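You operate a simulated robot arm through the tools that you are given. There is no shell and no other tool. Be economical: measure what you need, move in short steps, check, and stop when the job is done.

You are at the controls of a simulated robot arm. One attempt, no reset.

## Task
Take the sink plug and leave it on the teal tray. Shut the left sink door. Push the second wide drawer from the top shut. Put the jug on the island top left of the sink away on the bench by the pipes. Fetch the white bottle marked "blank" from the island top by the phone and stand it on the fourth left store shelf from the bottom. Take the probe and leave it on the ledge behind the taps. Fetch the zero cell and stand it on top of the brown carton on the corner end of the bench. Put the large beaker from the corner end of the bench on the orange tray. Open the far left glass door. Do these in any order. Set down upright: jug, white bottle, zero cell, large beaker.

Only the result counts: the job must be done as asked and must still hold three seconds after the hand-in. Knocking over, shifting, dropping, spilling or breaking anything else fails it.

## Robot
A 6-joint arm with a two-finger gripper on a trunk, on a base that drives. Base frame: it is fixed to the floor where the robot stands at the start and does not move with it; the origin is under the middle of the robot, x ahead of it, y to its left, z up. Lengths are in m, angles in degrees, forces in N, time in s.
With the tool pointing down near the work surface it reaches from about 0.18 to 0.82 m from the robot's upright axis, wherever it stands. Its first joint turns from -166.0 to 166.0 degrees. Places, roughly: bench by the pipes [-1.1, -3.3, 0.9]; carton [4, -3.25, 1]; far left glass door [3.6, -3.4, 1.9]; fourth left store shelf [0.4, 3.3, 1.3]; jug [0.75, 1.25, 1]; large beaker [3.5, -3.25, 1]; ledge behind the taps (17x178 cm) [0.28, -3.58, 0.9]; left sink door [0.2, 0.7, 0.4]; orange tray [1.75, -3.25, 1]; probe (4x4x16 cm) [1.7, -3.3, 1]; second wide drawer [0.3, 1.2, 0.6]; sink plug (5x5x5 cm) [0.5, 0.1, 0.9]; teal tray [2, -3.25, 1]; white bottle [0.75, -1, 1]; zero cell [3.5, -3.5, 1]. Payload 1.66 kg.
Tool frame: the origin (TCP) lies between the finger pads and is the grasp point; the fingertips stand 0.016 m ahead of it; z points along the fingers, y is the line along which they close. Largest opening 0.111 m; the body of the gripper starts 0.104 m behind the TCP.
Orientation is that of the tool frame in the base frame, as a unit quaternion [w, x, y, z]. With the fingers straight down and closing along the base's y, the tool's x points along the base's -x, its y along +y and its z along -z.

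## Interface
- The arm moves only by the tool send_rows. Its argument "series" is a list of rows, each a list of 6 numbers: the shift along the tool's x, y, z in m, then the turn, a rotation vector about the tool's x, y, z in degrees. In form: [[x, y, z, ax, ay, az], ...]. A call has 1 to 12 rows; each row shifts and turns the commanded pose from where the row before left it, along the tool's axes as they then stand. "hand" is the gripper command, from -1 (fully open) to 1 (shut), values between in proportion, set as the call begins (left out, the last holds). A row lasts 0.2 s, in which the tool goes at most 0.05 m and 8.6 degrees; a call with a longer step from one row to the next is refused whole, and so is a gripper value outside its range. A pose out of reach is approached as far as the arm can. The call stops where the force on the tool passes 40 N (or 10 N more than at its start, if that is more) or the arm is blocked; 0.2 s more then pass. Each finger halts on what it meets, pressing with about 29 N; the grip force reading is that of the motor and also rises with nothing between the fingers. The clock runs only during rows and for 0.2 s after the last one: add rows that do not move to give the fingers time. The reply holds the time, the measured pose of the TCP, the force on the tool along the base axes, the opening and the grip force, in the units named above and with some noise, with the torque about the TCP (base axes, N m) and any sound that the robot's microphone picked up.
- Cameras (640 x 400 px; columns grow to the right, rows downward): "scene" is now at [0.0618, 0.2225, 1.415]; the picture's right is [0.45, -0.89, 0.00], its down [-0.74, -0.37, -0.56] and it looks along [0.50, 0.25, -0.83] (base axes); focal length 294 px, centre (320, 200). "wrist" rides on the gripper at [0.07, 0.014, -0.143] in the tool frame; the picture's right is [-0.19, 0.98, 0.00], its down [-0.87, -0.17, -0.47] and it looks along [-0.46, -0.09, 0.88] (tool axes); focal length 230 px, centre (320, 200). There is no depth. A picture from a camera that has moved, and an enlarged one, comes with that camera's place and axes in the base frame and with its lens. The place of the scene camera against the robot may be out by one fixed shift of up to 0.025 m in any direction.
- camera(camera): a new picture of that camera. It takes no simulated time.
- raise_lower(by): slides the trunk up (or, below 0, down) by that many m; the arm and the scene camera ride with it, the base frame stays. It gives what a move gives, with no picture.
- drive_base(legs): drives the robot by 1 to 6 legs, each [ahead, left, turn to the left] in m, m and degrees, along the robot's own axes; the way and the turn of a leg run together, so that a leg with both is an arc; at most 1.5 m and 180 degrees a leg. The arm and the cameras ride along, it lands a little off, and it stops where it bumps. It gives what a move gives.
- pan_tilt(pan, tilt): turns the head with the scene camera to pan (to the left, within 120 degrees either way) and tilt (down, from -29 to 69), counted from straight ahead of the robot. It gives what a move gives.
- enlarge(camera, box): a new picture of the part [left, top, right, bottom] of that camera's present view, enlarged. It takes no simulated time.
- sign_off(): hands the job in; it is judged then, once.

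Go step by step. Nothing tells you exact positions but the pictures and the camera data: compare them with the known pose of the tool, close in by small moves and look again before you grip or let go. The budget is 217 turns and 202 pictures, counting those below and the enlarged ones. Unless the task says otherwise, let go and move clear before handing in, and close with one line.

The tools are called by a JSON object that holds its "op" and its "data". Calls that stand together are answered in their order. send_rows: Moves the arm, as the interface text tells. Its arguments: {"type":"object","properties":{"series":{"type":"array"},"hand":{"type":"number"}},"required":["series"]} The other tools are called the same way: raise_lower (by) slides the trunk up or down; drive_base (legs) drives the base; pan_tilt (pan, tilt) turns the head that bears the scene camera; camera (camera) takes a picture; enlarge (camera, box) takes an enlarged picture of a part of a camera's view; sign_off () hands the job in.

At the start:

```text
t: 0.0
eef_pos: [0.2832, 0.3465, 1.1565]
ee_rot: [0.0, 0.0, 1.0, 0.0]
wrist_force: [0.1, -0.2, 0.4]
moment: [0.01, 0.02, 0.02]
grip_width: 0.1109
finger_force: 0.1
trunk travel left (down, up): [-0.025, 0.565]
robot x, y, heading: [-0.0011, -0.0016, 0.0]
head pan, tilt: [26.8, 55.9]
```

scene: 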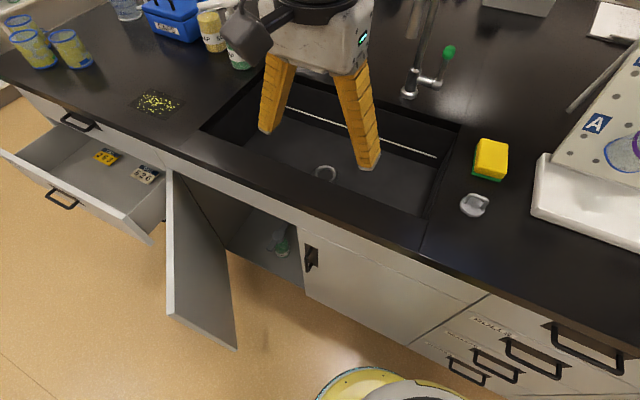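
wrist: 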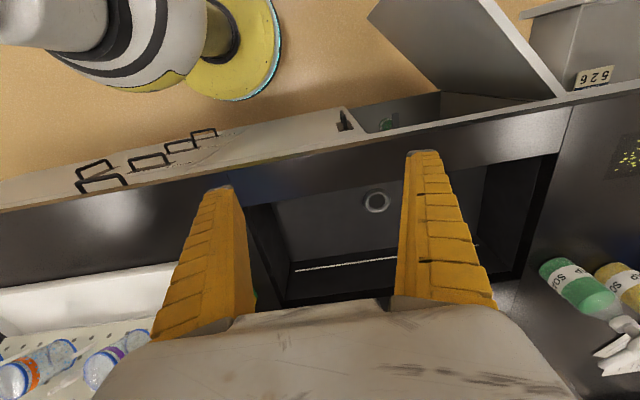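

The plug sits on the counter to the right of the sink, and the sink door and drawer stand open to the left. I'll start with a look at the island before moving.

{"op": "enlarge", "data": {"camera": "scene", "box": [0, 100, 340, 360]}}

{"op": "pan_tilt", "data": {"pan": 60, "tilt": 40}}

{"op": "camera", "data": {"camera": "scene"}}

```text
1.54 times, centred on (170, 230) of scene
camera zoom: at [0.0618, 0.2225, 1.415], right [0.45, -0.89, 0.0], down [-0.74, -0.37, -0.56], along [0.5, 0.25, -0.83], focal length 452 px, centre (551, 154)
```

zoom: 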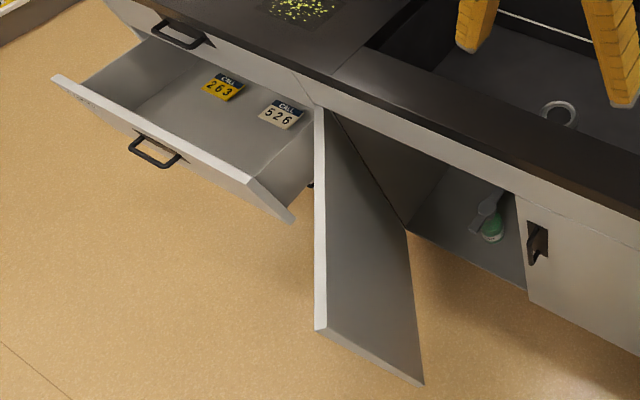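

```text
t: 1.0
eef_pos: [0.2816, 0.3467, 1.1561]
ee_rot: [0.001, 0.0, 1.0, 0.0]
wrist_force: [-0.1, 0.2, 0.5]
moment: [-0.03, 0.0, 0.0]
grip_width: 0.1108
finger_force: 0.1
trunk travel left (down, up): [-0.025, 0.565]
robot x, y, heading: [-0.0023, 0.0033, 0.3]
head pan, tilt: [60.0, 40.0]
```

```text
198 pictures are left
camera scene: at [0.0408, 0.264, 1.4368], right [0.87, -0.5, 0.0], down [-0.32, -0.56, -0.77], along [0.38, 0.66, -0.64], focal length 294 px, centre (320, 200)
```

scene: 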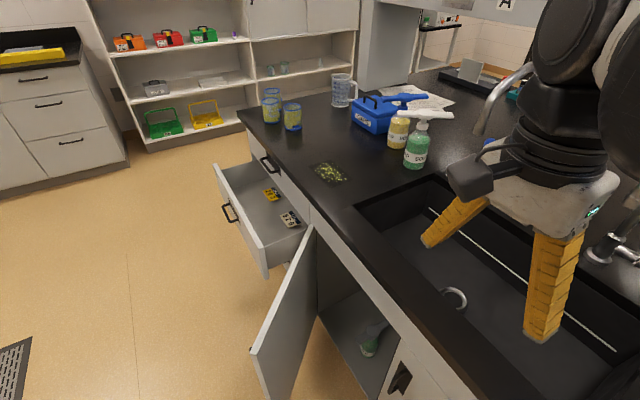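

The door is hinged on its left edge near y≈0.84 and stands about 45° open, and the second drawer sticks out at y≈0.95–1.5. I'll back off and move left so I'm square to the drawer.

{"op": "drive_base", "data": {"legs": [[-0.55, 0, 0], [0, 1.2, 0]]}}

{"op": "pan_tilt", "data": {"pan": -15, "tilt": 40}}

{"op": "camera", "data": {"camera": "scene"}}

```text
t: 9.8
eef_pos: [-0.2754, 1.5519, 1.1576]
ee_rot: [0.0, -0.004, 1.0, 0.0]
wrist_force: [0.6, 0.4, -0.9]
moment: [0.01, 0.05, 0.01]
grip_width: 0.1109
finger_force: 0.2
trunk travel left (down, up): [-0.025, 0.565]
robot x, y, heading: [-0.5552, 1.2004, 0.5]
head pan, tilt: [60.0, 40.0]
```

```text
t: 11.3
eef_pos: [-0.2768, 1.5516, 1.1566]
ee_rot: [0.0, -0.004, 1.0, -0.001]
wrist_force: [-0.2, 0.1, 0.1]
moment: [0.02, -0.01, -0.01]
grip_width: 0.1109
finger_force: 0.0
trunk travel left (down, up): [-0.025, 0.565]
robot x, y, heading: [-0.5557, 1.1995, 0.6]
head pan, tilt: [-15.0, 40.0]
```

```text
197 pictures are left
camera scene: at [-0.4768, 1.3718, 1.4368], right [-0.25, -0.97, 0.0], down [-0.62, 0.16, -0.77], along [0.74, -0.19, -0.64], focal length 294 px, centre (320, 200)
```

scene: 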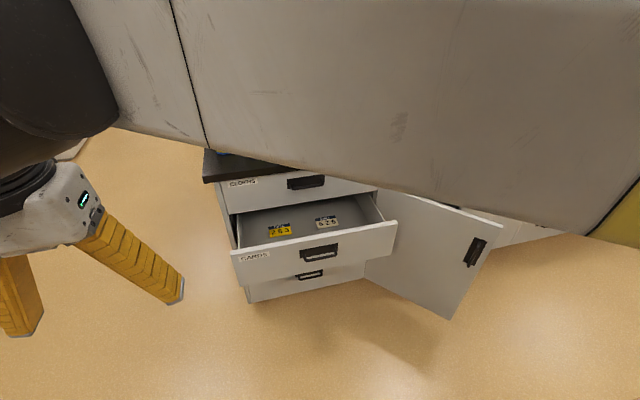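

The drawer front is at x≈0.19 and y 0.91–1.49, with its top near z≈0.7. I'll swing the arm in front of it, then tip the tool to point forward with the fingers shut.

{"op": "send_rows", "data": {"series": [[-0.02, -0.045, 0, 0, 0, 0], [-0.02, -0.045, 0, 0, 0, 0], [-0.02, -0.045, 0, 0, 0, 0], [-0.02, -0.045, 0, 0, 0, 0], [-0.02, -0.045, 0, 0, 0, 0], [-0.02, -0.045, 0, 0, 0, 0], [-0.02, -0.045, 0, 0, 0, 0], [-0.02, -0.045, 0, 0, 0, 0], [-0.02, -0.045, 0, 0, 0, 0], [-0.02, -0.045, 0, 0, 0, 0]], "hand": 1}}

{"op": "send_rows", "data": {"series": [[0, 0, 0, 0, -8.2, 0], [0, 0, 0, 0, -8.2, 0], [0, 0, 0, 0, -8.2, 0], [0, 0, 0, 0, -8.2, 0], [0, 0, 0, 0, -8.2, 0], [0, 0, 0, 0, -8.2, 0], [0, 0, 0, 0, -8.2, 0], [0, 0, 0, 0, -8.2, 0], [0, 0, 0, 0, -8.2, 0], [0, 0, 0, 0, -8.2, 0], [0, 0, 0, 0, -8.0, 0]]}}

{"op": "camera", "data": {"camera": "scene"}}

```text
t: 13.5
eef_pos: [-0.0739, 1.1027, 1.1557]
ee_rot: [0.0, -0.006, 1.0, 0.0]
wrist_force: [0.7, -0.2, 0.2]
moment: [-0.01, -0.01, 0.02]
grip_width: 0.0002
finger_force: 28.8
trunk travel left (down, up): [-0.025, 0.565]
robot x, y, heading: [-0.5553, 1.2011, 0.4]
head pan, tilt: [-15.0, 40.0]
```

```text
t: 15.9
eef_pos: [-0.0733, 1.1029, 1.1576]
ee_rot: [0.708, -0.004, 0.707, 0.002]
wrist_force: [0.2, -0.7, -0.2]
moment: [0.0, 0.01, -0.01]
grip_width: 0.0
finger_force: 28.8
trunk travel left (down, up): [-0.025, 0.565]
robot x, y, heading: [-0.5542, 1.2056, 0.1]
head pan, tilt: [-15.0, 40.0]
```

```text
196 pictures are left
camera scene: at [-0.4767, 1.3716, 1.4368], right [-0.25, -0.97, 0.0], down [-0.62, 0.16, -0.77], along [0.74, -0.19, -0.64], focal length 294 px, centre (320, 200)
```

scene: 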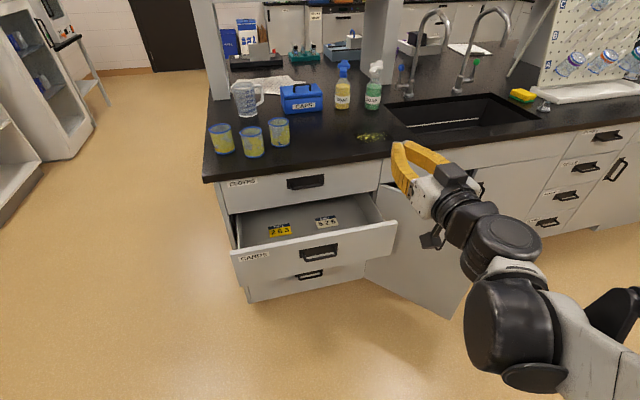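

The tool points forward now. I'll lower it to drawer height.

{"op": "send_rows", "data": {"series": [[0.047, 0, 0, 0, 0, 0], [0.047, 0, 0, 0, 0, 0], [0.047, 0, 0, 0, 0, 0], [0.047, 0, 0, 0, 0, 0], [0.047, 0, 0, 0, 0, 0], [0.047, 0, 0, 0, 0, 0], [0.047, 0, 0, 0, 0, 0], [0.047, 0, 0, 0, 0, 0], [0.047, 0, 0, 0, 0, 0], [0.047, 0, 0, 0, 0, 0], [0.047, 0, 0, 0, 0, 0]]}}

{"op": "camera", "data": {"camera": "scene"}}

{"op": "camera", "data": {"camera": "wrist"}}

```text
t: 18.3
eef_pos: [0.0203, 1.056, 1.0331]
ee_rot: [0.706, -0.004, 0.708, 0.004]
wrist_force: [-0.2, -0.2, -0.2]
moment: [0.02, -0.02, 0.02]
grip_width: 0.0
finger_force: 28.6
out of reach, approached as far as the arm can: row 3, 4, 5, 6, 7, 8, 9, 10, 11
trunk travel left (down, up): [-0.025, 0.565]
robot x, y, heading: [-0.5571, 1.2035, 0.5]
head pan, tilt: [-15.0, 40.0]
```

```text
195 pictures are left
camera scene: at [-0.4764, 1.3714, 1.4368], right [-0.25, -0.97, 0.0], down [-0.62, 0.16, -0.77], along [0.74, -0.19, -0.64], focal length 294 px, centre (320, 200)
```

scene: 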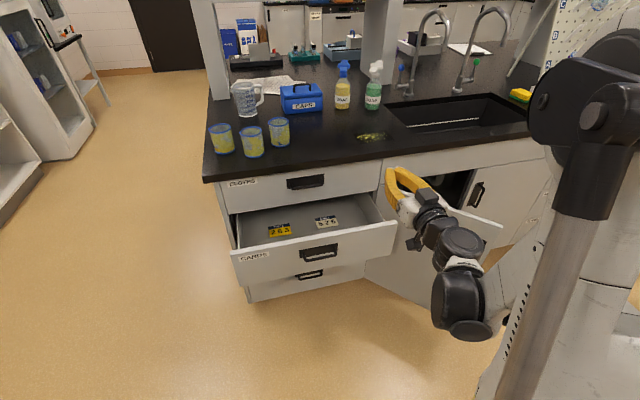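

```text
194 pictures are left
camera wrist: at [-0.1225, 1.0675, 0.9631], right [-0.01, 0.98, 0.19], down [-0.47, -0.17, 0.87], along [0.88, -0.08, 0.46], focal length 230 px, centre (320, 200)
```

wrist: 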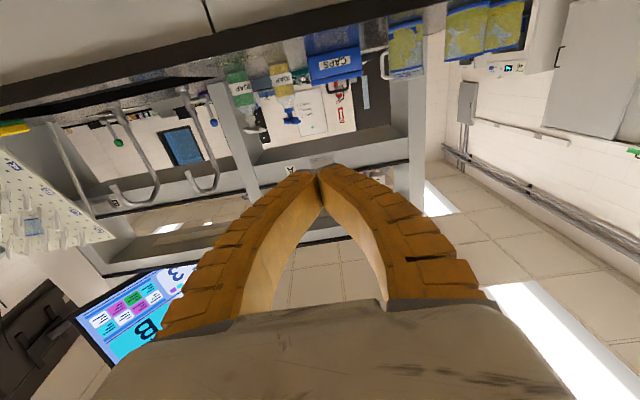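

A level tool can't get that low, so I'll try it tilted 45° downward.

{"op": "send_rows", "data": {"series": [[0, 0, 0, 0, 8, 0], [0, 0, 0, 0, 8, 0], [0, 0, 0, 0, 8, 0], [0, 0, 0, 0, 8, 0], [0, 0, 0, 0, 8, 0], [0, 0, 0, 0, 8, 0]]}}

{"op": "camera", "data": {"camera": "scene"}}

```text
t: 19.7
eef_pos: [0.0208, 1.055, 1.0329]
ee_rot: [0.357, -0.004, 0.934, 0.002]
wrist_force: [-0.7, 0.3, -0.1]
moment: [-0.01, 0.0, -0.04]
grip_width: 0.0
finger_force: 28.0
trunk travel left (down, up): [-0.025, 0.565]
robot x, y, heading: [-0.5565, 1.2053, 0.6]
head pan, tilt: [-15.0, 40.0]
```

```text
193 pictures are left
camera scene: at [-0.4768, 1.3716, 1.4368], right [-0.25, -0.97, 0.0], down [-0.62, 0.16, -0.77], along [0.74, -0.19, -0.64], focal length 294 px, centre (320, 200)
```

scene: 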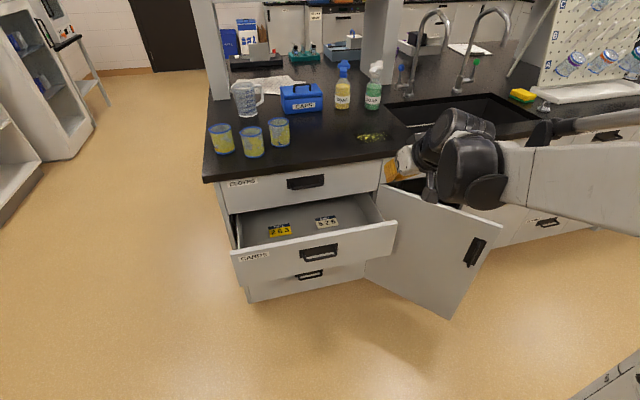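

{"op": "send_rows", "data": {"series": [[0.03, 0, 0.0334, 0, 0, 0], [0.03, 0, 0.0334, 0, 0, 0], [0.03, 0, 0.0334, 0, 0, 0], [0.03, 0, 0.0334, 0, 0, 0], [0.03, 0, 0.0334, 0, 0, 0], [0.03, 0, 0.0334, 0, 0, 0], [0.03, 0, 0.0334, 0, 0, 0], [0.03, 0, 0.0334, 0, 0, 0], [0.03, 0, 0.0334, 0, 0, 0]]}}

{"op": "camera", "data": {"camera": "scene"}}

```text
t: 21.7
eef_pos: [0.104, 1.0261, 0.7049]
ee_rot: [0.357, -0.004, 0.934, 0.001]
wrist_force: [0.1, -0.6, 0.8]
moment: [-0.02, 0.01, 0.01]
grip_width: 0.0001
finger_force: 28.3
out of reach, approached as far as the arm can: row 6, 7, 8, 9
trunk travel left (down, up): [-0.025, 0.565]
robot x, y, heading: [-0.5557, 1.2023, 0.5]
head pan, tilt: [-15.0, 40.0]
```

```text
192 pictures are left
camera scene: at [-0.4767, 1.3716, 1.4368], right [-0.25, -0.97, 0.0], down [-0.62, 0.16, -0.77], along [0.74, -0.19, -0.64], focal length 294 px, centre (320, 200)
```

scene: 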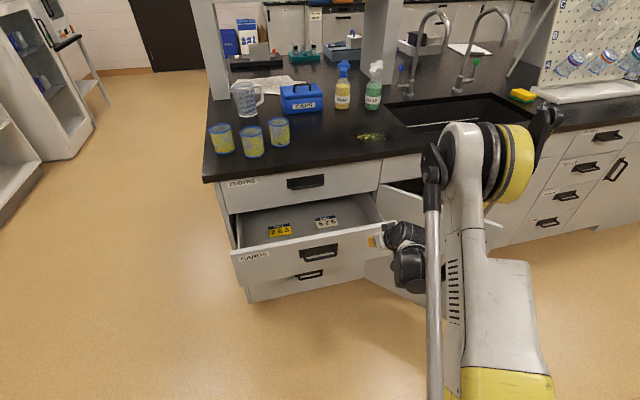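

{"op": "drive_base", "data": {"legs": [[-0.15, 0, 0]]}}

{"op": "raise_lower", "data": {"by": -0.024}}

{"op": "send_rows", "data": {"series": [[0.0, 0.03, 0, 0, 0, 0], [0, 0.03, 0, 0, 0, 0], [0, 0.03, 0, 0, 0, 0], [-0.03, 0, 0.027, 0, 0, 0], [-0.03, 0, 0.027, 0, 0, 0], [0.02, 0, 0.0223, 0, 0, 0], [0.02, 0, 0.0223, 0, 0, 0]]}}

{"op": "camera", "data": {"camera": "scene"}}

```text
t: 23.1
eef_pos: [-0.0455, 1.0253, 0.705]
ee_rot: [0.357, -0.004, 0.934, 0.002]
wrist_force: [0.1, -0.3, 0.4]
moment: [-0.01, -0.02, 0.01]
grip_width: 0.0
finger_force: 28.5
trunk travel left (down, up): [-0.025, 0.565]
robot x, y, heading: [-0.7044, 1.2022, 0.4]
head pan, tilt: [-15.0, 40.0]
```

```text
t: 23.8
eef_pos: [-0.0472, 1.0249, 0.6812]
ee_rot: [0.357, -0.005, 0.934, 0.003]
wrist_force: [0.9, 0.1, -0.3]
moment: [-0.01, -0.02, 0.0]
grip_width: 0.0
finger_force: 29.1
trunk travel left (down, up): [-0.001, 0.589]
robot x, y, heading: [-0.7045, 1.1982, 0.6]
head pan, tilt: [-15.0, 40.0]
```

```text
t: 25.4
eef_pos: [0.0517, 1.1107, 0.6341]
ee_rot: [0.357, -0.004, 0.934, 0.001]
wrist_force: [-0.1, 0.8, 0.6]
moment: [0.02, 0.0, 0.01]
grip_width: 0.0
finger_force: 27.9
out of reach, approached as far as the arm can: row 1, 2, 3
trunk travel left (down, up): [-0.001, 0.589]
robot x, y, heading: [-0.7039, 1.2038, 0.7]
head pan, tilt: [-15.0, 40.0]
```

```text
191 pictures are left
camera scene: at [-0.6271, 1.3703, 1.4128], right [-0.25, -0.97, 0.0], down [-0.62, 0.16, -0.77], along [0.74, -0.19, -0.64], focal length 294 px, centre (320, 200)
```

scene: 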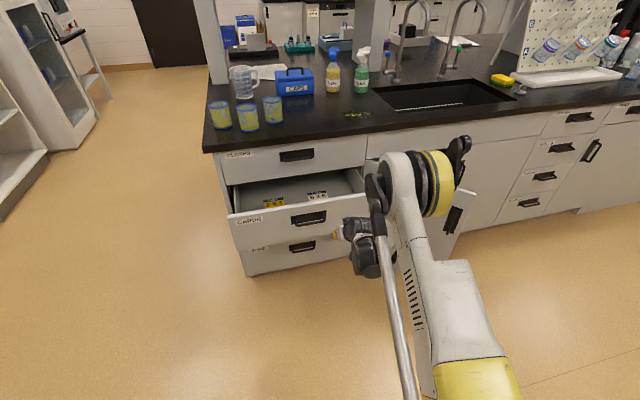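

{"op": "drive_base", "data": {"legs": [[0.1, 0, 0]]}}

{"op": "send_rows", "data": {"series": [[-0.0186, 0, 0.0167, 0, 0, 0], [-0.0186, 0, 0.0167, 0, 0, 0], [-0.0186, 0, 0.0167, 0, 0, 0], [-0.0186, 0, 0.0167, 0, 0, 0]]}}

{"op": "camera", "data": {"camera": "scene"}}

```text
t: 26.6
eef_pos: [0.1525, 1.1109, 0.6346]
ee_rot: [0.357, -0.005, 0.934, 0.003]
wrist_force: [0.2, 0.1, 0.7]
moment: [0.01, -0.01, -0.04]
grip_width: 0.0
finger_force: 28.4
trunk travel left (down, up): [-0.001, 0.589]
robot x, y, heading: [-0.606, 1.2028, 0.9]
head pan, tilt: [-15.0, 40.0]
```

```text
t: 27.6
eef_pos: [0.2526, 1.1128, 0.635]
ee_rot: [0.357, -0.005, 0.934, 0.002]
wrist_force: [0.5, 1.0, 0.2]
moment: [0.01, 0.02, 0.02]
grip_width: 0.0002
finger_force: 28.8
trunk travel left (down, up): [-0.001, 0.589]
robot x, y, heading: [-0.6085, 1.1992, 0.7]
head pan, tilt: [-15.0, 40.0]
```

```text
190 pictures are left
camera scene: at [-0.5255, 1.3713, 1.4128], right [-0.25, -0.97, 0.0], down [-0.62, 0.16, -0.77], along [0.74, -0.19, -0.64], focal length 294 px, centre (320, 200)
```

scene: 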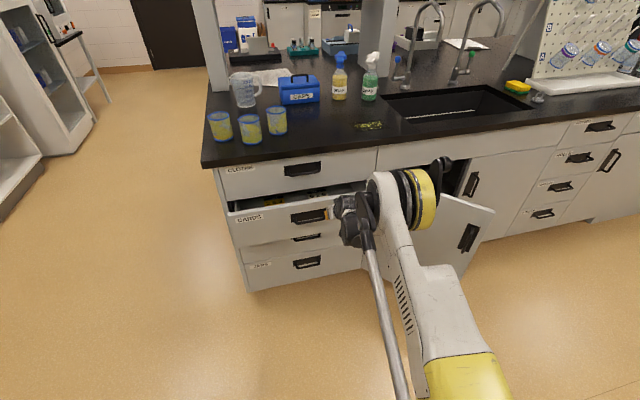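

The drawer is going in easily. I'll keep pushing until the force rises.

{"op": "send_rows", "data": {"series": [[-0.0186, 0, 0.0167, 0, 0, 0], [-0.0186, 0, 0.0167, 0, 0, 0], [-0.0186, 0, 0.0167, 0, 0, 0], [-0.0186, 0, 0.0167, 0, 0, 0], [-0.0186, 0, 0.0167, 0, 0, 0]]}}

{"op": "camera", "data": {"camera": "scene"}}

```text
t: 28.8
eef_pos: [0.3372, 1.1178, 0.6558]
ee_rot: [0.35, -0.005, 0.937, 0.002]
wrist_force: [-3.8, 0.0, -0.5]
moment: [0.03, -0.01, -0.04]
grip_width: 0.0059
finger_force: 28.6
out of reach, approached as far as the arm can: row 3, 4, 5
trunk travel left (down, up): [-0.001, 0.589]
robot x, y, heading: [-0.6031, 1.2056, 0.4]
head pan, tilt: [-15.0, 40.0]
stopped in row 5: the force on the tool passed its limit at 54 N (the readings are from after the stop); the commanded pose is now the measured one
```

```text
189 pictures are left
camera scene: at [-0.526, 1.3713, 1.4129], right [-0.25, -0.97, 0.0], down [-0.62, 0.16, -0.77], along [0.74, -0.19, -0.64], focal length 294 px, centre (320, 200)
```

scene: 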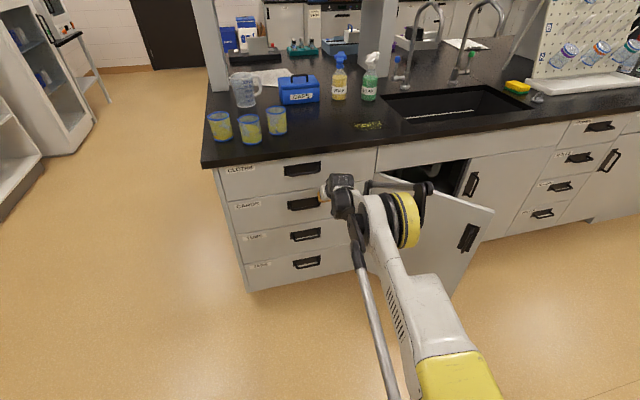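

The second drawer is shut. I'll back the base away so I can push the left sink door from its outer face.

{"op": "drive_base", "data": {"legs": [[-0.44, 0, 0], [0, -0.42, 0]]}}

{"op": "camera", "data": {"camera": "scene"}}

```text
t: 33.6
eef_pos: [-0.0937, 0.6916, 0.6551]
ee_rot: [0.351, -0.006, 0.936, 0.003]
wrist_force: [1.4, 0.1, -1.3]
moment: [0.0, 0.02, 0.02]
grip_width: 0.0
finger_force: 28.6
trunk travel left (down, up): [-0.001, 0.589]
robot x, y, heading: [-1.0365, 0.7744, 0.5]
head pan, tilt: [-15.0, 40.0]
```

```text
188 pictures are left
camera scene: at [-0.9587, 0.943, 1.4128], right [-0.25, -0.97, 0.0], down [-0.62, 0.16, -0.77], along [0.74, -0.19, -0.64], focal length 294 px, centre (320, 200)
```

scene: 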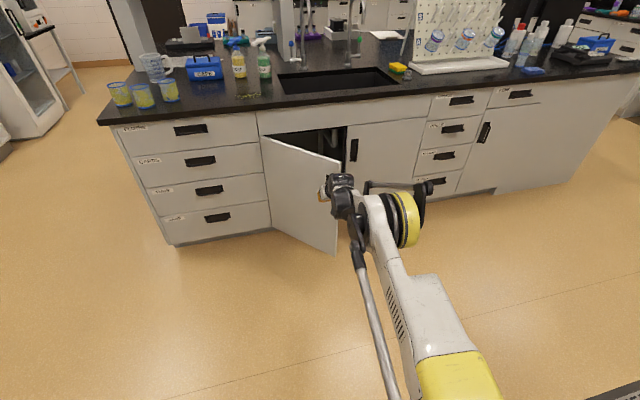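

{"op": "drive_base", "data": {"legs": [[0.24, -0.04, 0]]}}

{"op": "camera", "data": {"camera": "scene"}}

```text
t: 35.4
eef_pos: [0.1422, 0.6553, 0.6567]
ee_rot: [0.351, -0.007, 0.936, 0.004]
wrist_force: [0.0, -0.5, -0.2]
moment: [0.02, 0.03, 0.01]
grip_width: 0.0001
finger_force: 28.3
trunk travel left (down, up): [-0.001, 0.589]
robot x, y, heading: [-0.803, 0.7371, 0.4]
head pan, tilt: [-15.0, 40.0]
```

```text
187 pictures are left
camera scene: at [-0.722, 0.9055, 1.4128], right [-0.25, -0.97, 0.0], down [-0.62, 0.16, -0.77], along [0.74, -0.19, -0.64], focal length 294 px, centre (320, 200)
```

scene: 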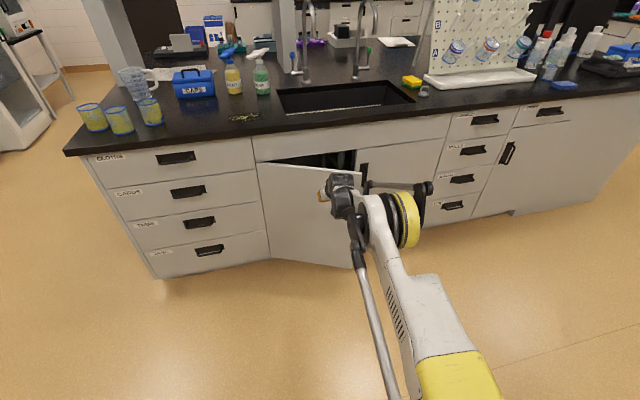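

{"op": "drive_base", "data": {"legs": [[0.15, -0.06, 0]]}}

{"op": "drive_base", "data": {"legs": [[0.05, 0, 0]]}}

{"op": "camera", "data": {"camera": "scene"}}

```text
t: 36.9
eef_pos: [0.2914, 0.5976, 0.6557]
ee_rot: [0.351, -0.007, 0.936, 0.003]
wrist_force: [0.0, 0.1, 0.5]
moment: [-0.02, 0.0, -0.02]
grip_width: 0.0001
finger_force: 28.4
trunk travel left (down, up): [-0.001, 0.589]
robot x, y, heading: [-0.6513, 0.6822, 0.8]
head pan, tilt: [-15.0, 40.0]
```

```text
t: 37.9
eef_pos: [0.338, 0.5993, 0.6552]
ee_rot: [0.347, -0.007, 0.938, 0.004]
wrist_force: [-4.8, 0.3, 0.7]
moment: [-0.03, -0.04, -0.07]
grip_width: 0.0061
finger_force: 28.7
trunk travel left (down, up): [-0.001, 0.589]
robot x, y, heading: [-0.6059, 0.6794, 0.9]
head pan, tilt: [-15.0, 40.0]
stopped in leg 1: the force on the tool passed its limit at 53 N (the readings are from after the stop); the commanded pose is now the measured one
```

```text
186 pictures are left
camera scene: at [-0.5256, 0.8481, 1.4128], right [-0.24, -0.97, 0.0], down [-0.62, 0.16, -0.77], along [0.74, -0.19, -0.64], focal length 294 px, centre (320, 200)
```

scene: 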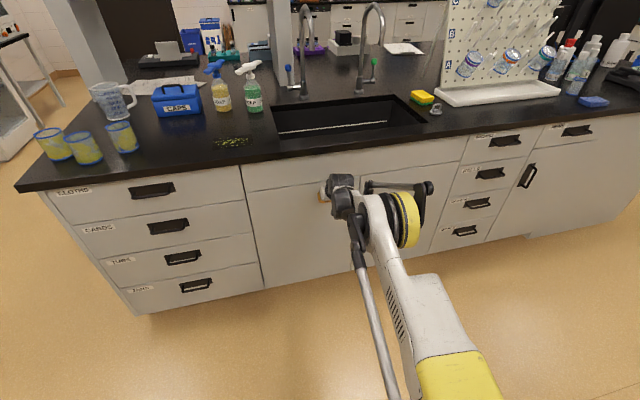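

Door shut. I'll retract the arm, point the tool down, and drive along the island toward the phone end for the bottle.

{"op": "drive_base", "data": {"legs": [[-0.15, 0, 0]]}}

{"op": "send_rows", "data": {"series": [[0, 0, -0.05, 0, 0, 0], [0, 0, -0.05, 0, 0, 0], [0, 0, -0.05, 0, 0, 0], [0, 0, -0.05, 0, 0, 0], [0, 0, -0.05, 0, 0, 0], [0, 0, -0.05, 0, 0, 0], [0, 0, -0.05, 0, 0, 0], [0, 0, -0.05, 0, 0, 0], [0, 0, -0.05, 0, 0, 0], [0, 0, -0.05, 0, 0, 0], [0, 0, -0.05, 0, 0, 0], [0, 0, -0.05, 0, 0, 0]]}}

{"op": "send_rows", "data": {"series": [[0, 0, 0, 0, 6.77, 0], [0, 0, 0, 0, 6.77, 0], [0, 0, 0, 0, 6.77, 0], [0, 0, 0, 0, 6.77, 0], [0, 0, 0, 0, 6.77, 0], [0, 0, 0, 0, 6.77, 0]], "hand": -1}}

{"op": "drive_base", "data": {"legs": [[0, -1.4, 0], [0.2, -0.2, 0]]}}

{"op": "pan_tilt", "data": {"pan": -5, "tilt": 30}}

{"op": "camera", "data": {"camera": "scene"}}

```text
t: 39.2
eef_pos: [0.1932, 0.5993, 0.6534]
ee_rot: [0.348, -0.008, 0.938, 0.004]
wrist_force: [-0.7, 0.2, -0.6]
moment: [-0.03, -0.01, 0.02]
grip_width: 0.0
finger_force: 28.8
trunk travel left (down, up): [-0.001, 0.589]
robot x, y, heading: [-0.7495, 0.6785, 0.8]
head pan, tilt: [-15.0, 40.0]
```

```text
t: 41.8
eef_pos: [-0.1989, 0.5928, 1.1085]
ee_rot: [0.347, -0.008, 0.938, 0.004]
wrist_force: [-0.5, -0.2, 0.3]
moment: [0.04, 0.03, -0.01]
grip_width: 0.0
finger_force: 28.7
trunk travel left (down, up): [-0.001, 0.589]
robot x, y, heading: [-0.7487, 0.6761, 1.0]
head pan, tilt: [-15.0, 40.0]
```

```text
t: 43.2
eef_pos: [-0.1957, 0.5918, 1.1089]
ee_rot: [-0.001, -0.009, 1.0, 0.001]
wrist_force: [-0.5, 0.3, -0.5]
moment: [-0.04, 0.0, 0.01]
grip_width: 0.1108
finger_force: 0.1
trunk travel left (down, up): [-0.001, 0.589]
robot x, y, heading: [-0.7463, 0.6739, 1.2]
head pan, tilt: [-15.0, 40.0]
```

```text
t: 51.8
eef_pos: [0.0109, -1.0102, 1.1079]
ee_rot: [0.0, 0.001, 1.0, 0.001]
wrist_force: [-0.2, 0.5, 0.1]
moment: [0.01, -0.02, 0.02]
grip_width: 0.1109
finger_force: 0.0
trunk travel left (down, up): [-0.001, 0.589]
robot x, y, heading: [-0.5367, -0.9161, -0.2]
head pan, tilt: [-15.0, 40.0]
```

```text
t: 52.5
eef_pos: [0.0105, -1.0103, 1.1096]
ee_rot: [0.0, 0.001, 1.0, 0.001]
wrist_force: [0.6, 0.1, 0.5]
moment: [0.01, 0.01, 0.03]
grip_width: 0.111
finger_force: 0.1
trunk travel left (down, up): [-0.001, 0.589]
robot x, y, heading: [-0.5384, -0.9163, -0.3]
head pan, tilt: [-5.0, 30.0]
```

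```text
185 pictures are left
camera scene: at [-0.45, -0.7319, 1.4281], right [-0.09, -1.0, 0.0], down [-0.5, 0.05, -0.87], along [0.86, -0.08, -0.5], focal length 294 px, centre (320, 200)
```

scene: 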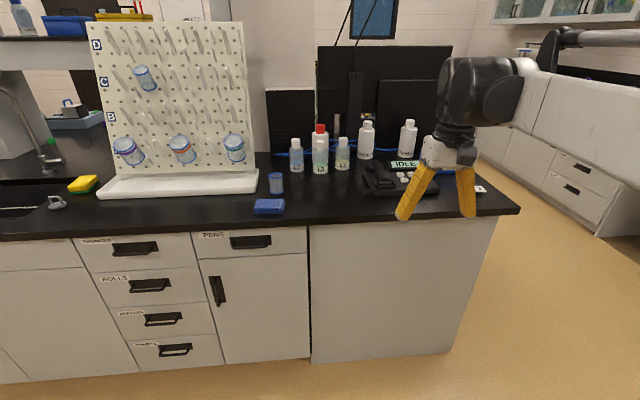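

{"op": "enlarge", "data": {"camera": "scene", "box": [250, 110, 490, 220]}}

```text
2.67 times, centred on (370, 165) of scene
camera zoom: at [-0.45, -0.7319, 1.4281], right [-0.09, -1.0, 0.0], down [-0.5, 0.05, -0.87], along [0.86, -0.08, -0.5], focal length 783 px, centre (187, 293)
```

zoom: 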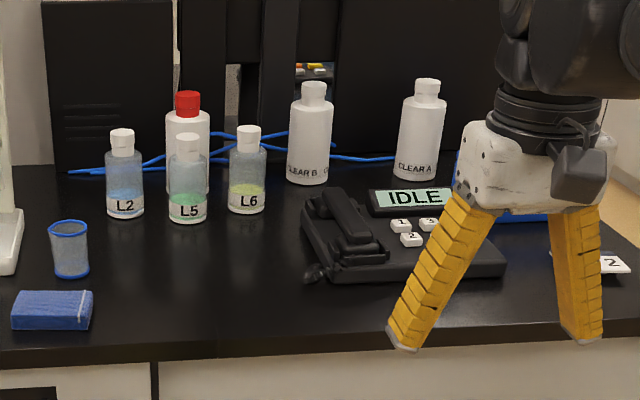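

The white bottles are CLEAR A, CLEAR B and a red-capped one whose label is hidden behind L5. I'll raise the trunk and move closer to read it.

{"op": "raise_lower", "data": {"by": 0.25}}

{"op": "drive_base", "data": {"legs": [[0.52, 0.05, 0]]}}

{"op": "pan_tilt", "data": {"pan": -15, "tilt": 42}}

{"op": "camera", "data": {"camera": "scene"}}

{"op": "camera", "data": {"camera": "wrist"}}

```text
t: 55.0
eef_pos: [0.0117, -1.0104, 1.3584]
ee_rot: [-0.001, 0.0, 1.0, 0.001]
wrist_force: [0.4, -0.1, -0.2]
moment: [0.03, 0.0, -0.03]
grip_width: 0.1108
finger_force: 0.0
trunk travel left (down, up): [-0.251, 0.339]
robot x, y, heading: [-0.5412, -0.9122, -0.4]
head pan, tilt: [-5.0, 30.0]
```

```text
t: 58.0
eef_pos: [0.517, -0.9675, 1.3583]
ee_rot: [0.0, 0.005, 1.0, 0.001]
wrist_force: [0.0, 1.0, 0.4]
moment: [-0.01, 0.02, 0.0]
grip_width: 0.1111
finger_force: 0.1
trunk travel left (down, up): [-0.251, 0.339]
robot x, y, heading: [-0.0355, -0.8686, -0.6]
head pan, tilt: [-5.0, 30.0]
```

```text
t: 58.8
eef_pos: [0.5149, -0.9696, 1.3574]
ee_rot: [0.001, 0.005, 1.0, 0.001]
wrist_force: [-0.5, -0.7, 0.3]
moment: [-0.02, 0.01, 0.01]
grip_width: 0.1109
finger_force: 0.0
trunk travel left (down, up): [-0.251, 0.339]
robot x, y, heading: [-0.0345, -0.8685, -0.7]
head pan, tilt: [-15.0, 42.0]
```

```text
183 pictures are left
camera scene: at [0.0469, -0.7001, 1.6599], right [-0.27, -0.96, 0.0], down [-0.64, 0.18, -0.74], along [0.72, -0.2, -0.67], focal length 294 px, centre (320, 200)
```

scene: 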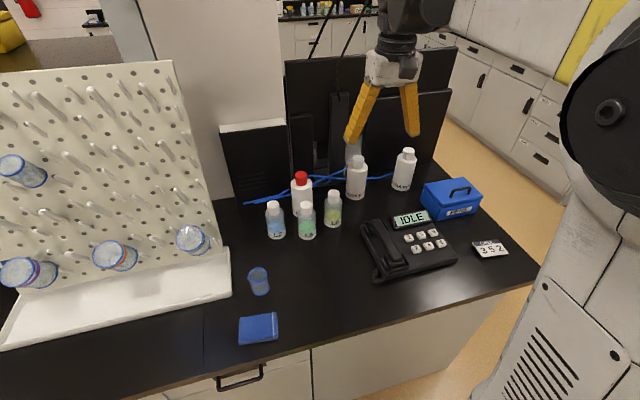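

```text
182 pictures are left
camera wrist: at [0.4453, -0.9558, 1.5014], right [0.2, 0.98, 0.0], down [0.86, -0.18, 0.47], along [0.46, -0.09, -0.88], focal length 230 px, centre (320, 200)
```

wrist: 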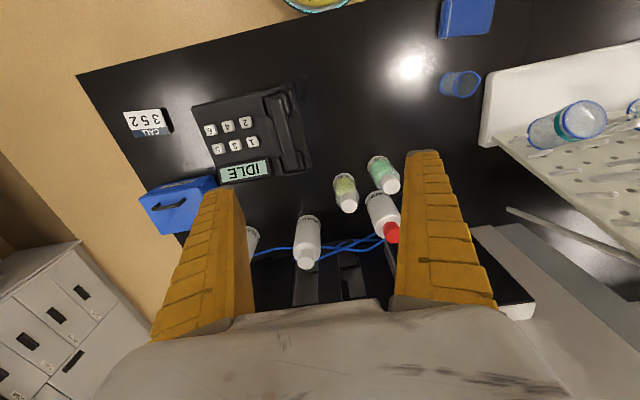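

{"op": "enlarge", "data": {"camera": "scene", "box": [250, 140, 430, 250]}}

{"op": "enlarge", "data": {"camera": "wrist", "box": [240, 130, 440, 280]}}

```text
3.56 times, centred on (340, 195) of scene
camera zoom: at [0.0469, -0.7001, 1.6599], right [-0.27, -0.96, 0.0], down [-0.64, 0.18, -0.74], along [0.72, -0.2, -0.67], focal length 1045 px, centre (249, 218)
```

zoom: 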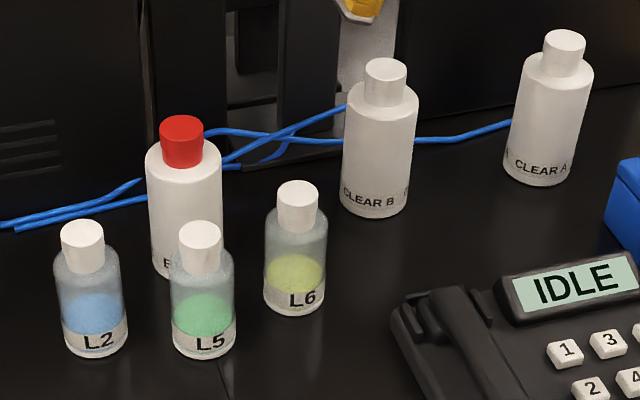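

```text
2.67 times, centred on (340, 205) of wrist
camera zoom: at [0.4453, -0.9558, 1.5014], right [0.2, 0.98, 0.0], down [0.86, -0.18, 0.47], along [0.46, -0.09, -0.88], focal length 614 px, centre (267, 187)
```

zoom: 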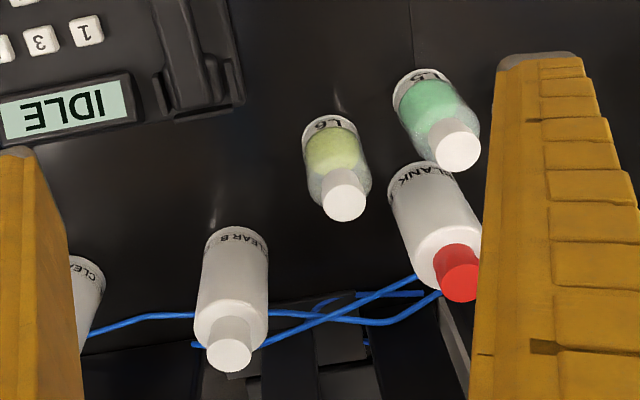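

The red-capped bottle reads "BLANK" and stands at about (0.787, -0.853). Before choosing the grip I'll check the store shelf it goes to.

{"op": "pan_tilt", "data": {"pan": 85, "tilt": 5}}

{"op": "camera", "data": {"camera": "scene"}}

{"op": "enlarge", "data": {"camera": "scene", "box": [200, 120, 440, 270]}}

```text
t: 60.5
eef_pos: [0.5148, -0.9696, 1.3589]
ee_rot: [0.0, 0.005, 1.0, 0.001]
wrist_force: [0.2, 0.3, -0.6]
moment: [0.0, 0.0, 0.02]
grip_width: 0.111
finger_force: 0.2
trunk travel left (down, up): [-0.251, 0.339]
robot x, y, heading: [-0.0338, -0.8701, -0.7]
head pan, tilt: [85.0, 5.0]
```

```text
179 pictures are left
camera scene: at [-0.0245, -0.5862, 1.7185], right [0.99, -0.1, 0.0], down [-0.01, -0.09, -1.0], along [0.1, 0.99, -0.09], focal length 294 px, centre (320, 200)
```

scene: 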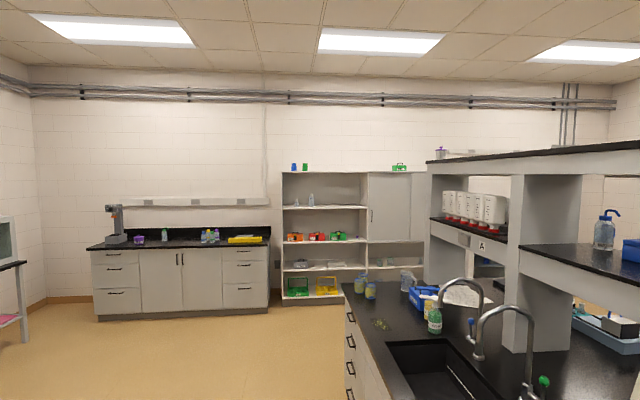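

```text
2.67 times, centred on (320, 195) of scene
camera zoom: at [-0.0245, -0.5862, 1.7185], right [0.99, -0.1, 0.0], down [-0.01, -0.09, -1.0], along [0.1, 0.99, -0.09], focal length 783 px, centre (320, 213)
```

zoom: 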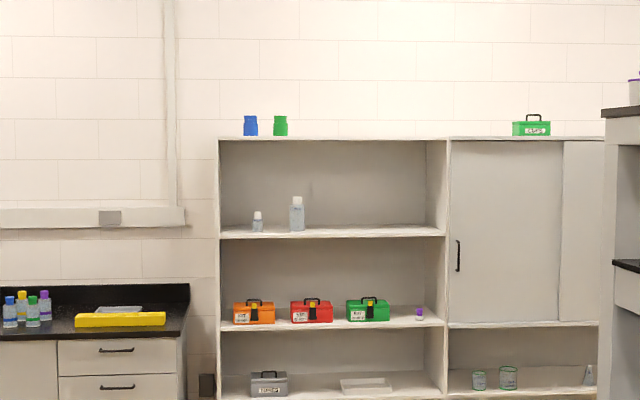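

The fourth shelf holds two small bottles and has about 0.4 m of clearance, so the bottle must be held with the tool tilted. I'll tilt 40° and go to a point just short of BLANK, above L5.

{"op": "send_rows", "data": {"series": [[0, 0, 0, 0, -8, 0], [0, 0, 0, 0, -8, 0], [0, 0, 0, 0, -8, 0], [0, 0, 0, 0, -8, 0], [0, 0, 0, 0, -8, 0]]}}

{"op": "send_rows", "data": {"series": [[0.0025, 0.0146, 0.042, 0, 0, 0], [0.0025, 0.0146, 0.042, 0, 0, 0], [0.0025, 0.0146, 0.042, 0, 0, 0], [0.0025, 0.0146, 0.042, 0, 0, 0], [0.0025, 0.0146, 0.042, 0, 0, 0], [0.0025, 0.0146, 0.042, 0, 0, 0]]}}

{"op": "pan_tilt", "data": {"pan": -15, "tilt": 35}}

{"op": "camera", "data": {"camera": "scene"}}

{"op": "camera", "data": {"camera": "wrist"}}

```text
t: 61.7
eef_pos: [0.5137, -0.9688, 1.3588]
ee_rot: [0.344, 0.006, 0.939, -0.002]
wrist_force: [-1.0, 0.7, 0.1]
moment: [-0.01, -0.02, 0.0]
grip_width: 0.1109
finger_force: 0.1
trunk travel left (down, up): [-0.251, 0.339]
robot x, y, heading: [-0.0332, -0.8705, -0.6]
head pan, tilt: [85.0, 5.0]
```

```text
t: 63.1
eef_pos: [0.6682, -0.8834, 1.1571]
ee_rot: [0.341, 0.005, 0.94, 0.0]
wrist_force: [-0.4, 0.5, 0.0]
moment: [0.0, 0.01, 0.01]
grip_width: 0.111
finger_force: 0.1
trunk travel left (down, up): [-0.251, 0.339]
robot x, y, heading: [-0.0381, -0.8712, -0.5]
head pan, tilt: [85.0, 5.0]
```

```text
t: 64.9
eef_pos: [0.6665, -0.8833, 1.1575]
ee_rot: [0.342, 0.004, 0.94, 0.0]
wrist_force: [-1.9, 0.4, 0.2]
moment: [0.0, -0.01, -0.03]
grip_width: 0.1107
finger_force: 0.1
trunk travel left (down, up): [-0.251, 0.339]
robot x, y, heading: [-0.0381, -0.8704, -1.0]
head pan, tilt: [-15.0, 35.0]
```

```text
177 pictures are left
camera scene: at [0.0512, -0.7013, 1.6704], right [-0.27, -0.96, 0.0], down [-0.55, 0.15, -0.82], along [0.79, -0.22, -0.57], focal length 294 px, centre (320, 200)
```

scene: 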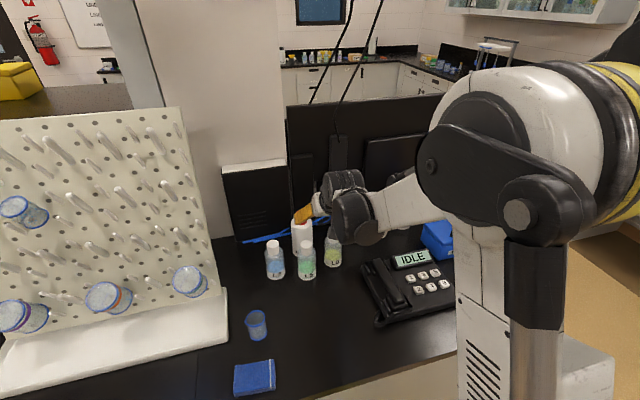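

```text
176 pictures are left
camera wrist: at [0.5217, -0.8698, 1.2224], right [0.16, 0.98, 0.12], down [0.36, -0.17, 0.92], along [0.92, -0.1, -0.38], focal length 230 px, centre (320, 200)
```

wrist: 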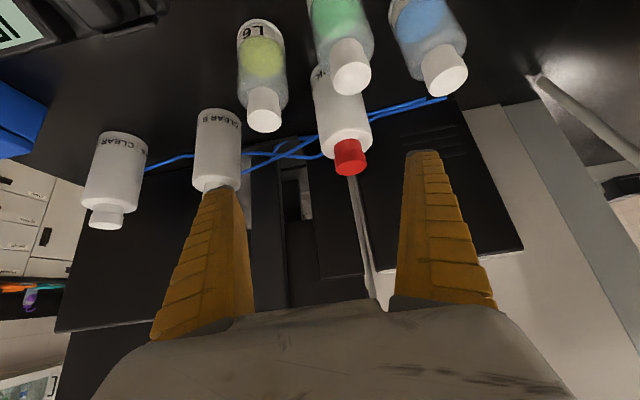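

BLANK's centre comes out at (0.793, -0.853) with its top near 1.075. I'll make the tilt steeper, 32°, to keep the wrist camera clear of L5, and advance most of the way.

{"op": "send_rows", "data": {"series": [[0, 0, 0, 0, 8, 0], [-0.025, 0.03, 0, 0, 0, 0], [0, 0, 0.04, 0, 0, 0], [0, 0, 0.04, 0, 0, 0], [0, 0, 0.04, 0, 0, 0], [0, 0, 0.02, 0, 0, 0]]}}

{"op": "camera", "data": {"camera": "wrist"}}

{"op": "enlarge", "data": {"camera": "scene", "box": [240, 170, 420, 290]}}

```text
t: 66.3
eef_pos: [0.7647, -0.8532, 1.05]
ee_rot: [0.276, 0.006, 0.961, -0.001]
wrist_force: [-0.3, 1.1, -0.1]
moment: [0.0, 0.0, 0.02]
grip_width: 0.1109
finger_force: 0.0
trunk travel left (down, up): [-0.251, 0.339]
robot x, y, heading: [-0.0328, -0.8669, -0.9]
head pan, tilt: [-15.0, 35.0]
```

```text
175 pictures are left
camera wrist: at [0.6296, -0.8399, 1.1341], right [0.17, 0.98, 0.1], down [0.48, -0.17, 0.86], along [0.86, -0.1, -0.5], focal length 230 px, centre (320, 200)
```

wrist: 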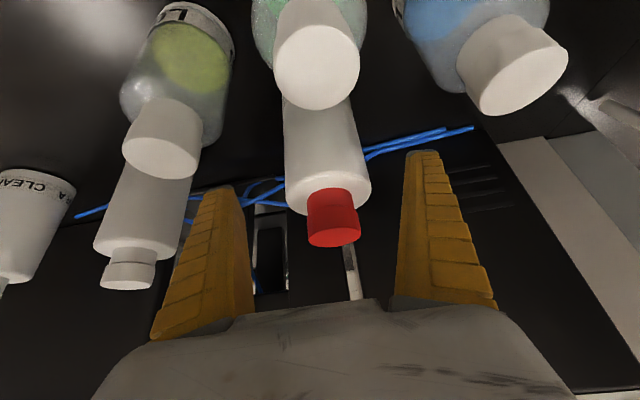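

```text
3.33 times, centred on (330, 230) of scene
camera zoom: at [0.0515, -0.7013, 1.6703], right [-0.27, -0.96, 0.0], down [-0.55, 0.15, -0.82], along [0.79, -0.22, -0.57], focal length 979 px, centre (287, 100)
```

zoom: 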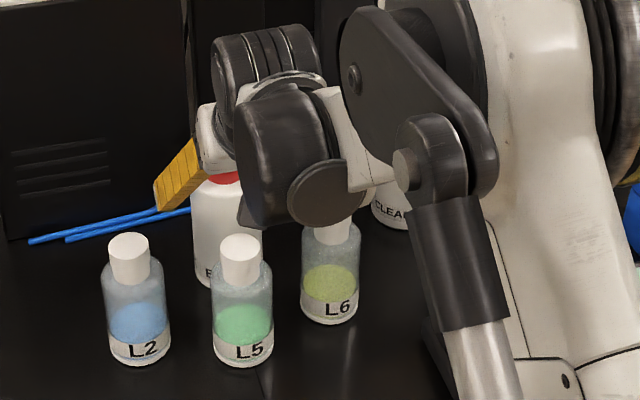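

BLANK is centred between the fingers and there's room above L5. I'll make the last advance and grip.

{"op": "send_rows", "data": {"series": [[0, 0, 0.02, 0, 0, 0], [0, 0, 0.02, 0, 0, 0], [0, 0, 0.014, 0, 0, 0]]}}

{"op": "send_rows", "data": {"series": [[0, 0, 0, 0, 0, 0], [0, 0, 0, 0, 0, 0], [0, 0, 0, 0, 0, 0], [0, 0, 0, 0, 0, 0]], "hand": 1}}

{"op": "camera", "data": {"camera": "wrist"}}

```text
t: 67.1
eef_pos: [0.7912, -0.8555, 1.0034]
ee_rot: [0.275, 0.005, 0.961, 0.0]
wrist_force: [0.0, -0.7, 0.0]
moment: [0.02, -0.01, -0.04]
grip_width: 0.111
finger_force: 0.1
trunk travel left (down, up): [-0.251, 0.339]
robot x, y, heading: [-0.0321, -0.8682, -0.4]
head pan, tilt: [-15.0, 35.0]
```

```text
t: 68.1
eef_pos: [0.791, -0.8551, 1.005]
ee_rot: [0.275, 0.006, 0.961, -0.002]
wrist_force: [0.4, -0.2, 0.1]
moment: [-0.01, 0.05, -0.03]
grip_width: 0.0713
finger_force: 29.1
trunk travel left (down, up): [-0.251, 0.339]
robot x, y, heading: [-0.0338, -0.8714, -0.6]
head pan, tilt: [-15.0, 35.0]
```

```text
173 pictures are left
camera wrist: at [0.6572, -0.8406, 1.0889], right [0.17, 0.98, 0.1], down [0.48, -0.17, 0.86], along [0.86, -0.1, -0.5], focal length 230 px, centre (320, 200)
```

wrist: 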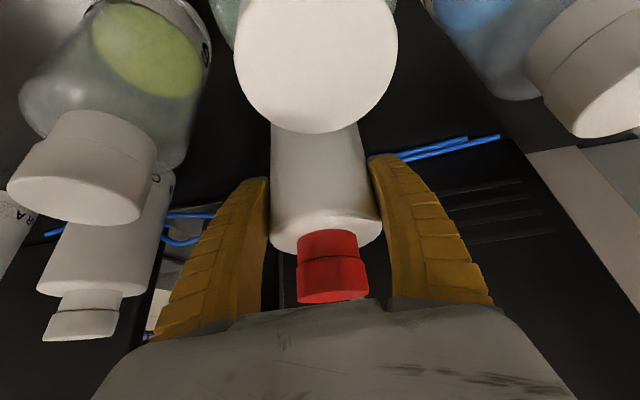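

Gripped at a width of 0.071. I'll lift straight up, pull back, and drive around to the store.

{"op": "send_rows", "data": {"series": [[-0.0106, 0, -0.017, 0, 0, 0], [-0.0212, 0, -0.034, 0, 0, 0], [-0.0212, 0, -0.034, 0, 0, 0], [-0.0212, 0, -0.034, 0, 0, 0], [-0.0212, 0, -0.034, 0, 0, 0], [-0.0212, 0, -0.034, 0, 0, 0], [-0.0212, 0, -0.034, 0, 0, 0]]}}

{"op": "send_rows", "data": {"series": [[0.0424, 0, -0.0265, 0, 0, 0], [0.0424, 0, -0.0265, 0, 0, 0], [0.0424, 0, -0.0265, 0, 0, 0], [0.0424, 0, -0.0265, 0, 0, 0], [0.0424, 0, -0.0265, 0, 0, 0], [0.0424, 0, -0.0265, 0, 0, 0]]}}

{"op": "drive_base", "data": {"legs": [[-0.67, 0, 0], [0, 1.4, 0], [0, 1.4, 0], [0, 0, 90], [0, -1.1, 0]]}}

{"op": "pan_tilt", "data": {"pan": 0, "tilt": 20}}

{"op": "camera", "data": {"camera": "scene"}}

```text
t: 69.7
eef_pos: [0.788, -0.8535, 1.2658]
ee_rot: [0.276, 0.005, 0.961, -0.001]
wrist_force: [0.2, -0.3, -3.6]
moment: [0.01, 0.01, 0.01]
grip_width: 0.0712
finger_force: 29.5
trunk travel left (down, up): [-0.251, 0.339]
robot x, y, heading: [-0.0356, -0.8653, -0.7]
head pan, tilt: [-15.0, 35.0]
```

```text
t: 71.1
eef_pos: [0.4887, -0.8513, 1.2654]
ee_rot: [0.276, 0.005, 0.961, 0.0]
wrist_force: [-0.9, 0.0, -3.1]
moment: [0.0, 0.02, -0.03]
grip_width: 0.0714
finger_force: 29.1
trunk travel left (down, up): [-0.251, 0.339]
robot x, y, heading: [-0.0334, -0.8681, -0.7]
head pan, tilt: [-15.0, 35.0]
```

```text
t: 97.2
eef_pos: [0.5214, 2.4359, 1.265]
ee_rot: [0.201, -0.654, 0.704, 0.188]
wrist_force: [0.6, -0.2, -3.9]
moment: [-0.04, 0.0, 0.03]
grip_width: 0.0716
finger_force: 28.9
trunk travel left (down, up): [-0.251, 0.339]
robot x, y, heading: [0.5065, 1.913, 85.7]
head pan, tilt: [-15.0, 35.0]
```

```text
t: 97.9
eef_pos: [0.5211, 2.4356, 1.2651]
ee_rot: [0.202, -0.654, 0.704, 0.188]
wrist_force: [0.2, 0.2, -3.2]
moment: [-0.02, -0.01, 0.01]
grip_width: 0.0714
finger_force: 28.7
trunk travel left (down, up): [-0.251, 0.339]
robot x, y, heading: [0.5085, 1.91, 85.7]
head pan, tilt: [0.0, 20.0]
```

```text
172 pictures are left
camera scene: at [0.3406, 1.9985, 1.6941], right [1.0, -0.07, 0.0], down [-0.03, -0.34, -0.94], along [0.07, 0.94, -0.34], focal length 294 px, centre (320, 200)
```

scene: 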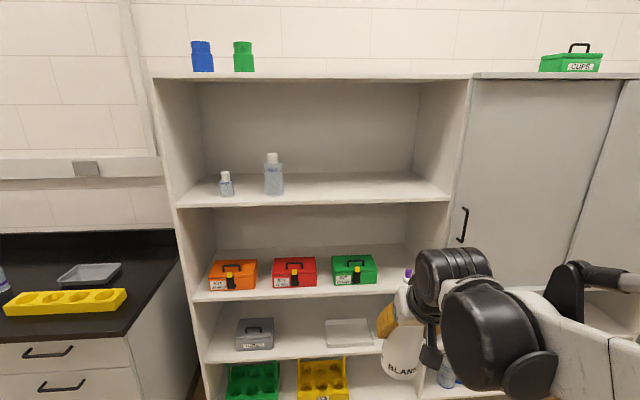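

Board 4's front edge is near y≈3.05 and z≈1.3, with free space right of the two small bottles. I'll raise the trunk, square up, and take a second view to pin down the board height.

{"op": "raise_lower", "data": {"by": 0.22}}

{"op": "drive_base", "data": {"legs": [[0.3, 0, 4.3]]}}

{"op": "pan_tilt", "data": {"pan": 0, "tilt": 35}}

{"op": "camera", "data": {"camera": "scene"}}

```text
t: 100.3
eef_pos: [0.521, 2.4359, 1.4852]
ee_rot: [0.201, -0.655, 0.704, 0.189]
wrist_force: [0.3, 0.7, -4.8]
moment: [0.0, -0.02, 0.03]
grip_width: 0.0711
finger_force: 29.4
trunk travel left (down, up): [-0.471, 0.119]
robot x, y, heading: [0.5055, 1.9117, 85.7]
head pan, tilt: [0.0, 20.0]
```

```text
t: 102.3
eef_pos: [0.4935, 2.7402, 1.4847]
ee_rot: [0.194, -0.68, 0.68, 0.195]
wrist_force: [-0.4, 0.3, -3.6]
moment: [-0.05, 0.01, 0.0]
grip_width: 0.0713
finger_force: 29.2
trunk travel left (down, up): [-0.471, 0.119]
robot x, y, heading: [0.5153, 2.2125, 90.0]
head pan, tilt: [0.0, 20.0]
```

```text
t: 103.1
eef_pos: [0.4956, 2.7389, 1.4851]
ee_rot: [-0.193, 0.68, -0.68, -0.196]
wrist_force: [-0.5, -0.3, -2.6]
moment: [-0.02, 0.01, -0.02]
grip_width: 0.0712
finger_force: 29.2
trunk travel left (down, up): [-0.471, 0.119]
robot x, y, heading: [0.5164, 2.2163, 90.0]
head pan, tilt: [0.0, 35.0]
```

```text
171 pictures are left
camera scene: at [0.3458, 2.2829, 1.8904], right [1.0, 0.0, 0.0], down [0.0, -0.57, -0.82], along [0.0, 0.82, -0.57], focal length 294 px, centre (320, 200)
```

scene: 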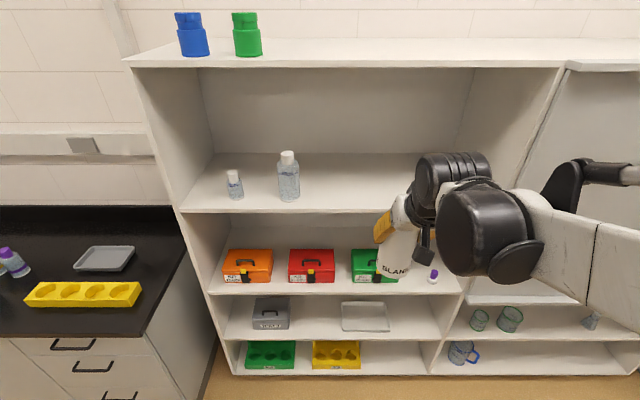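

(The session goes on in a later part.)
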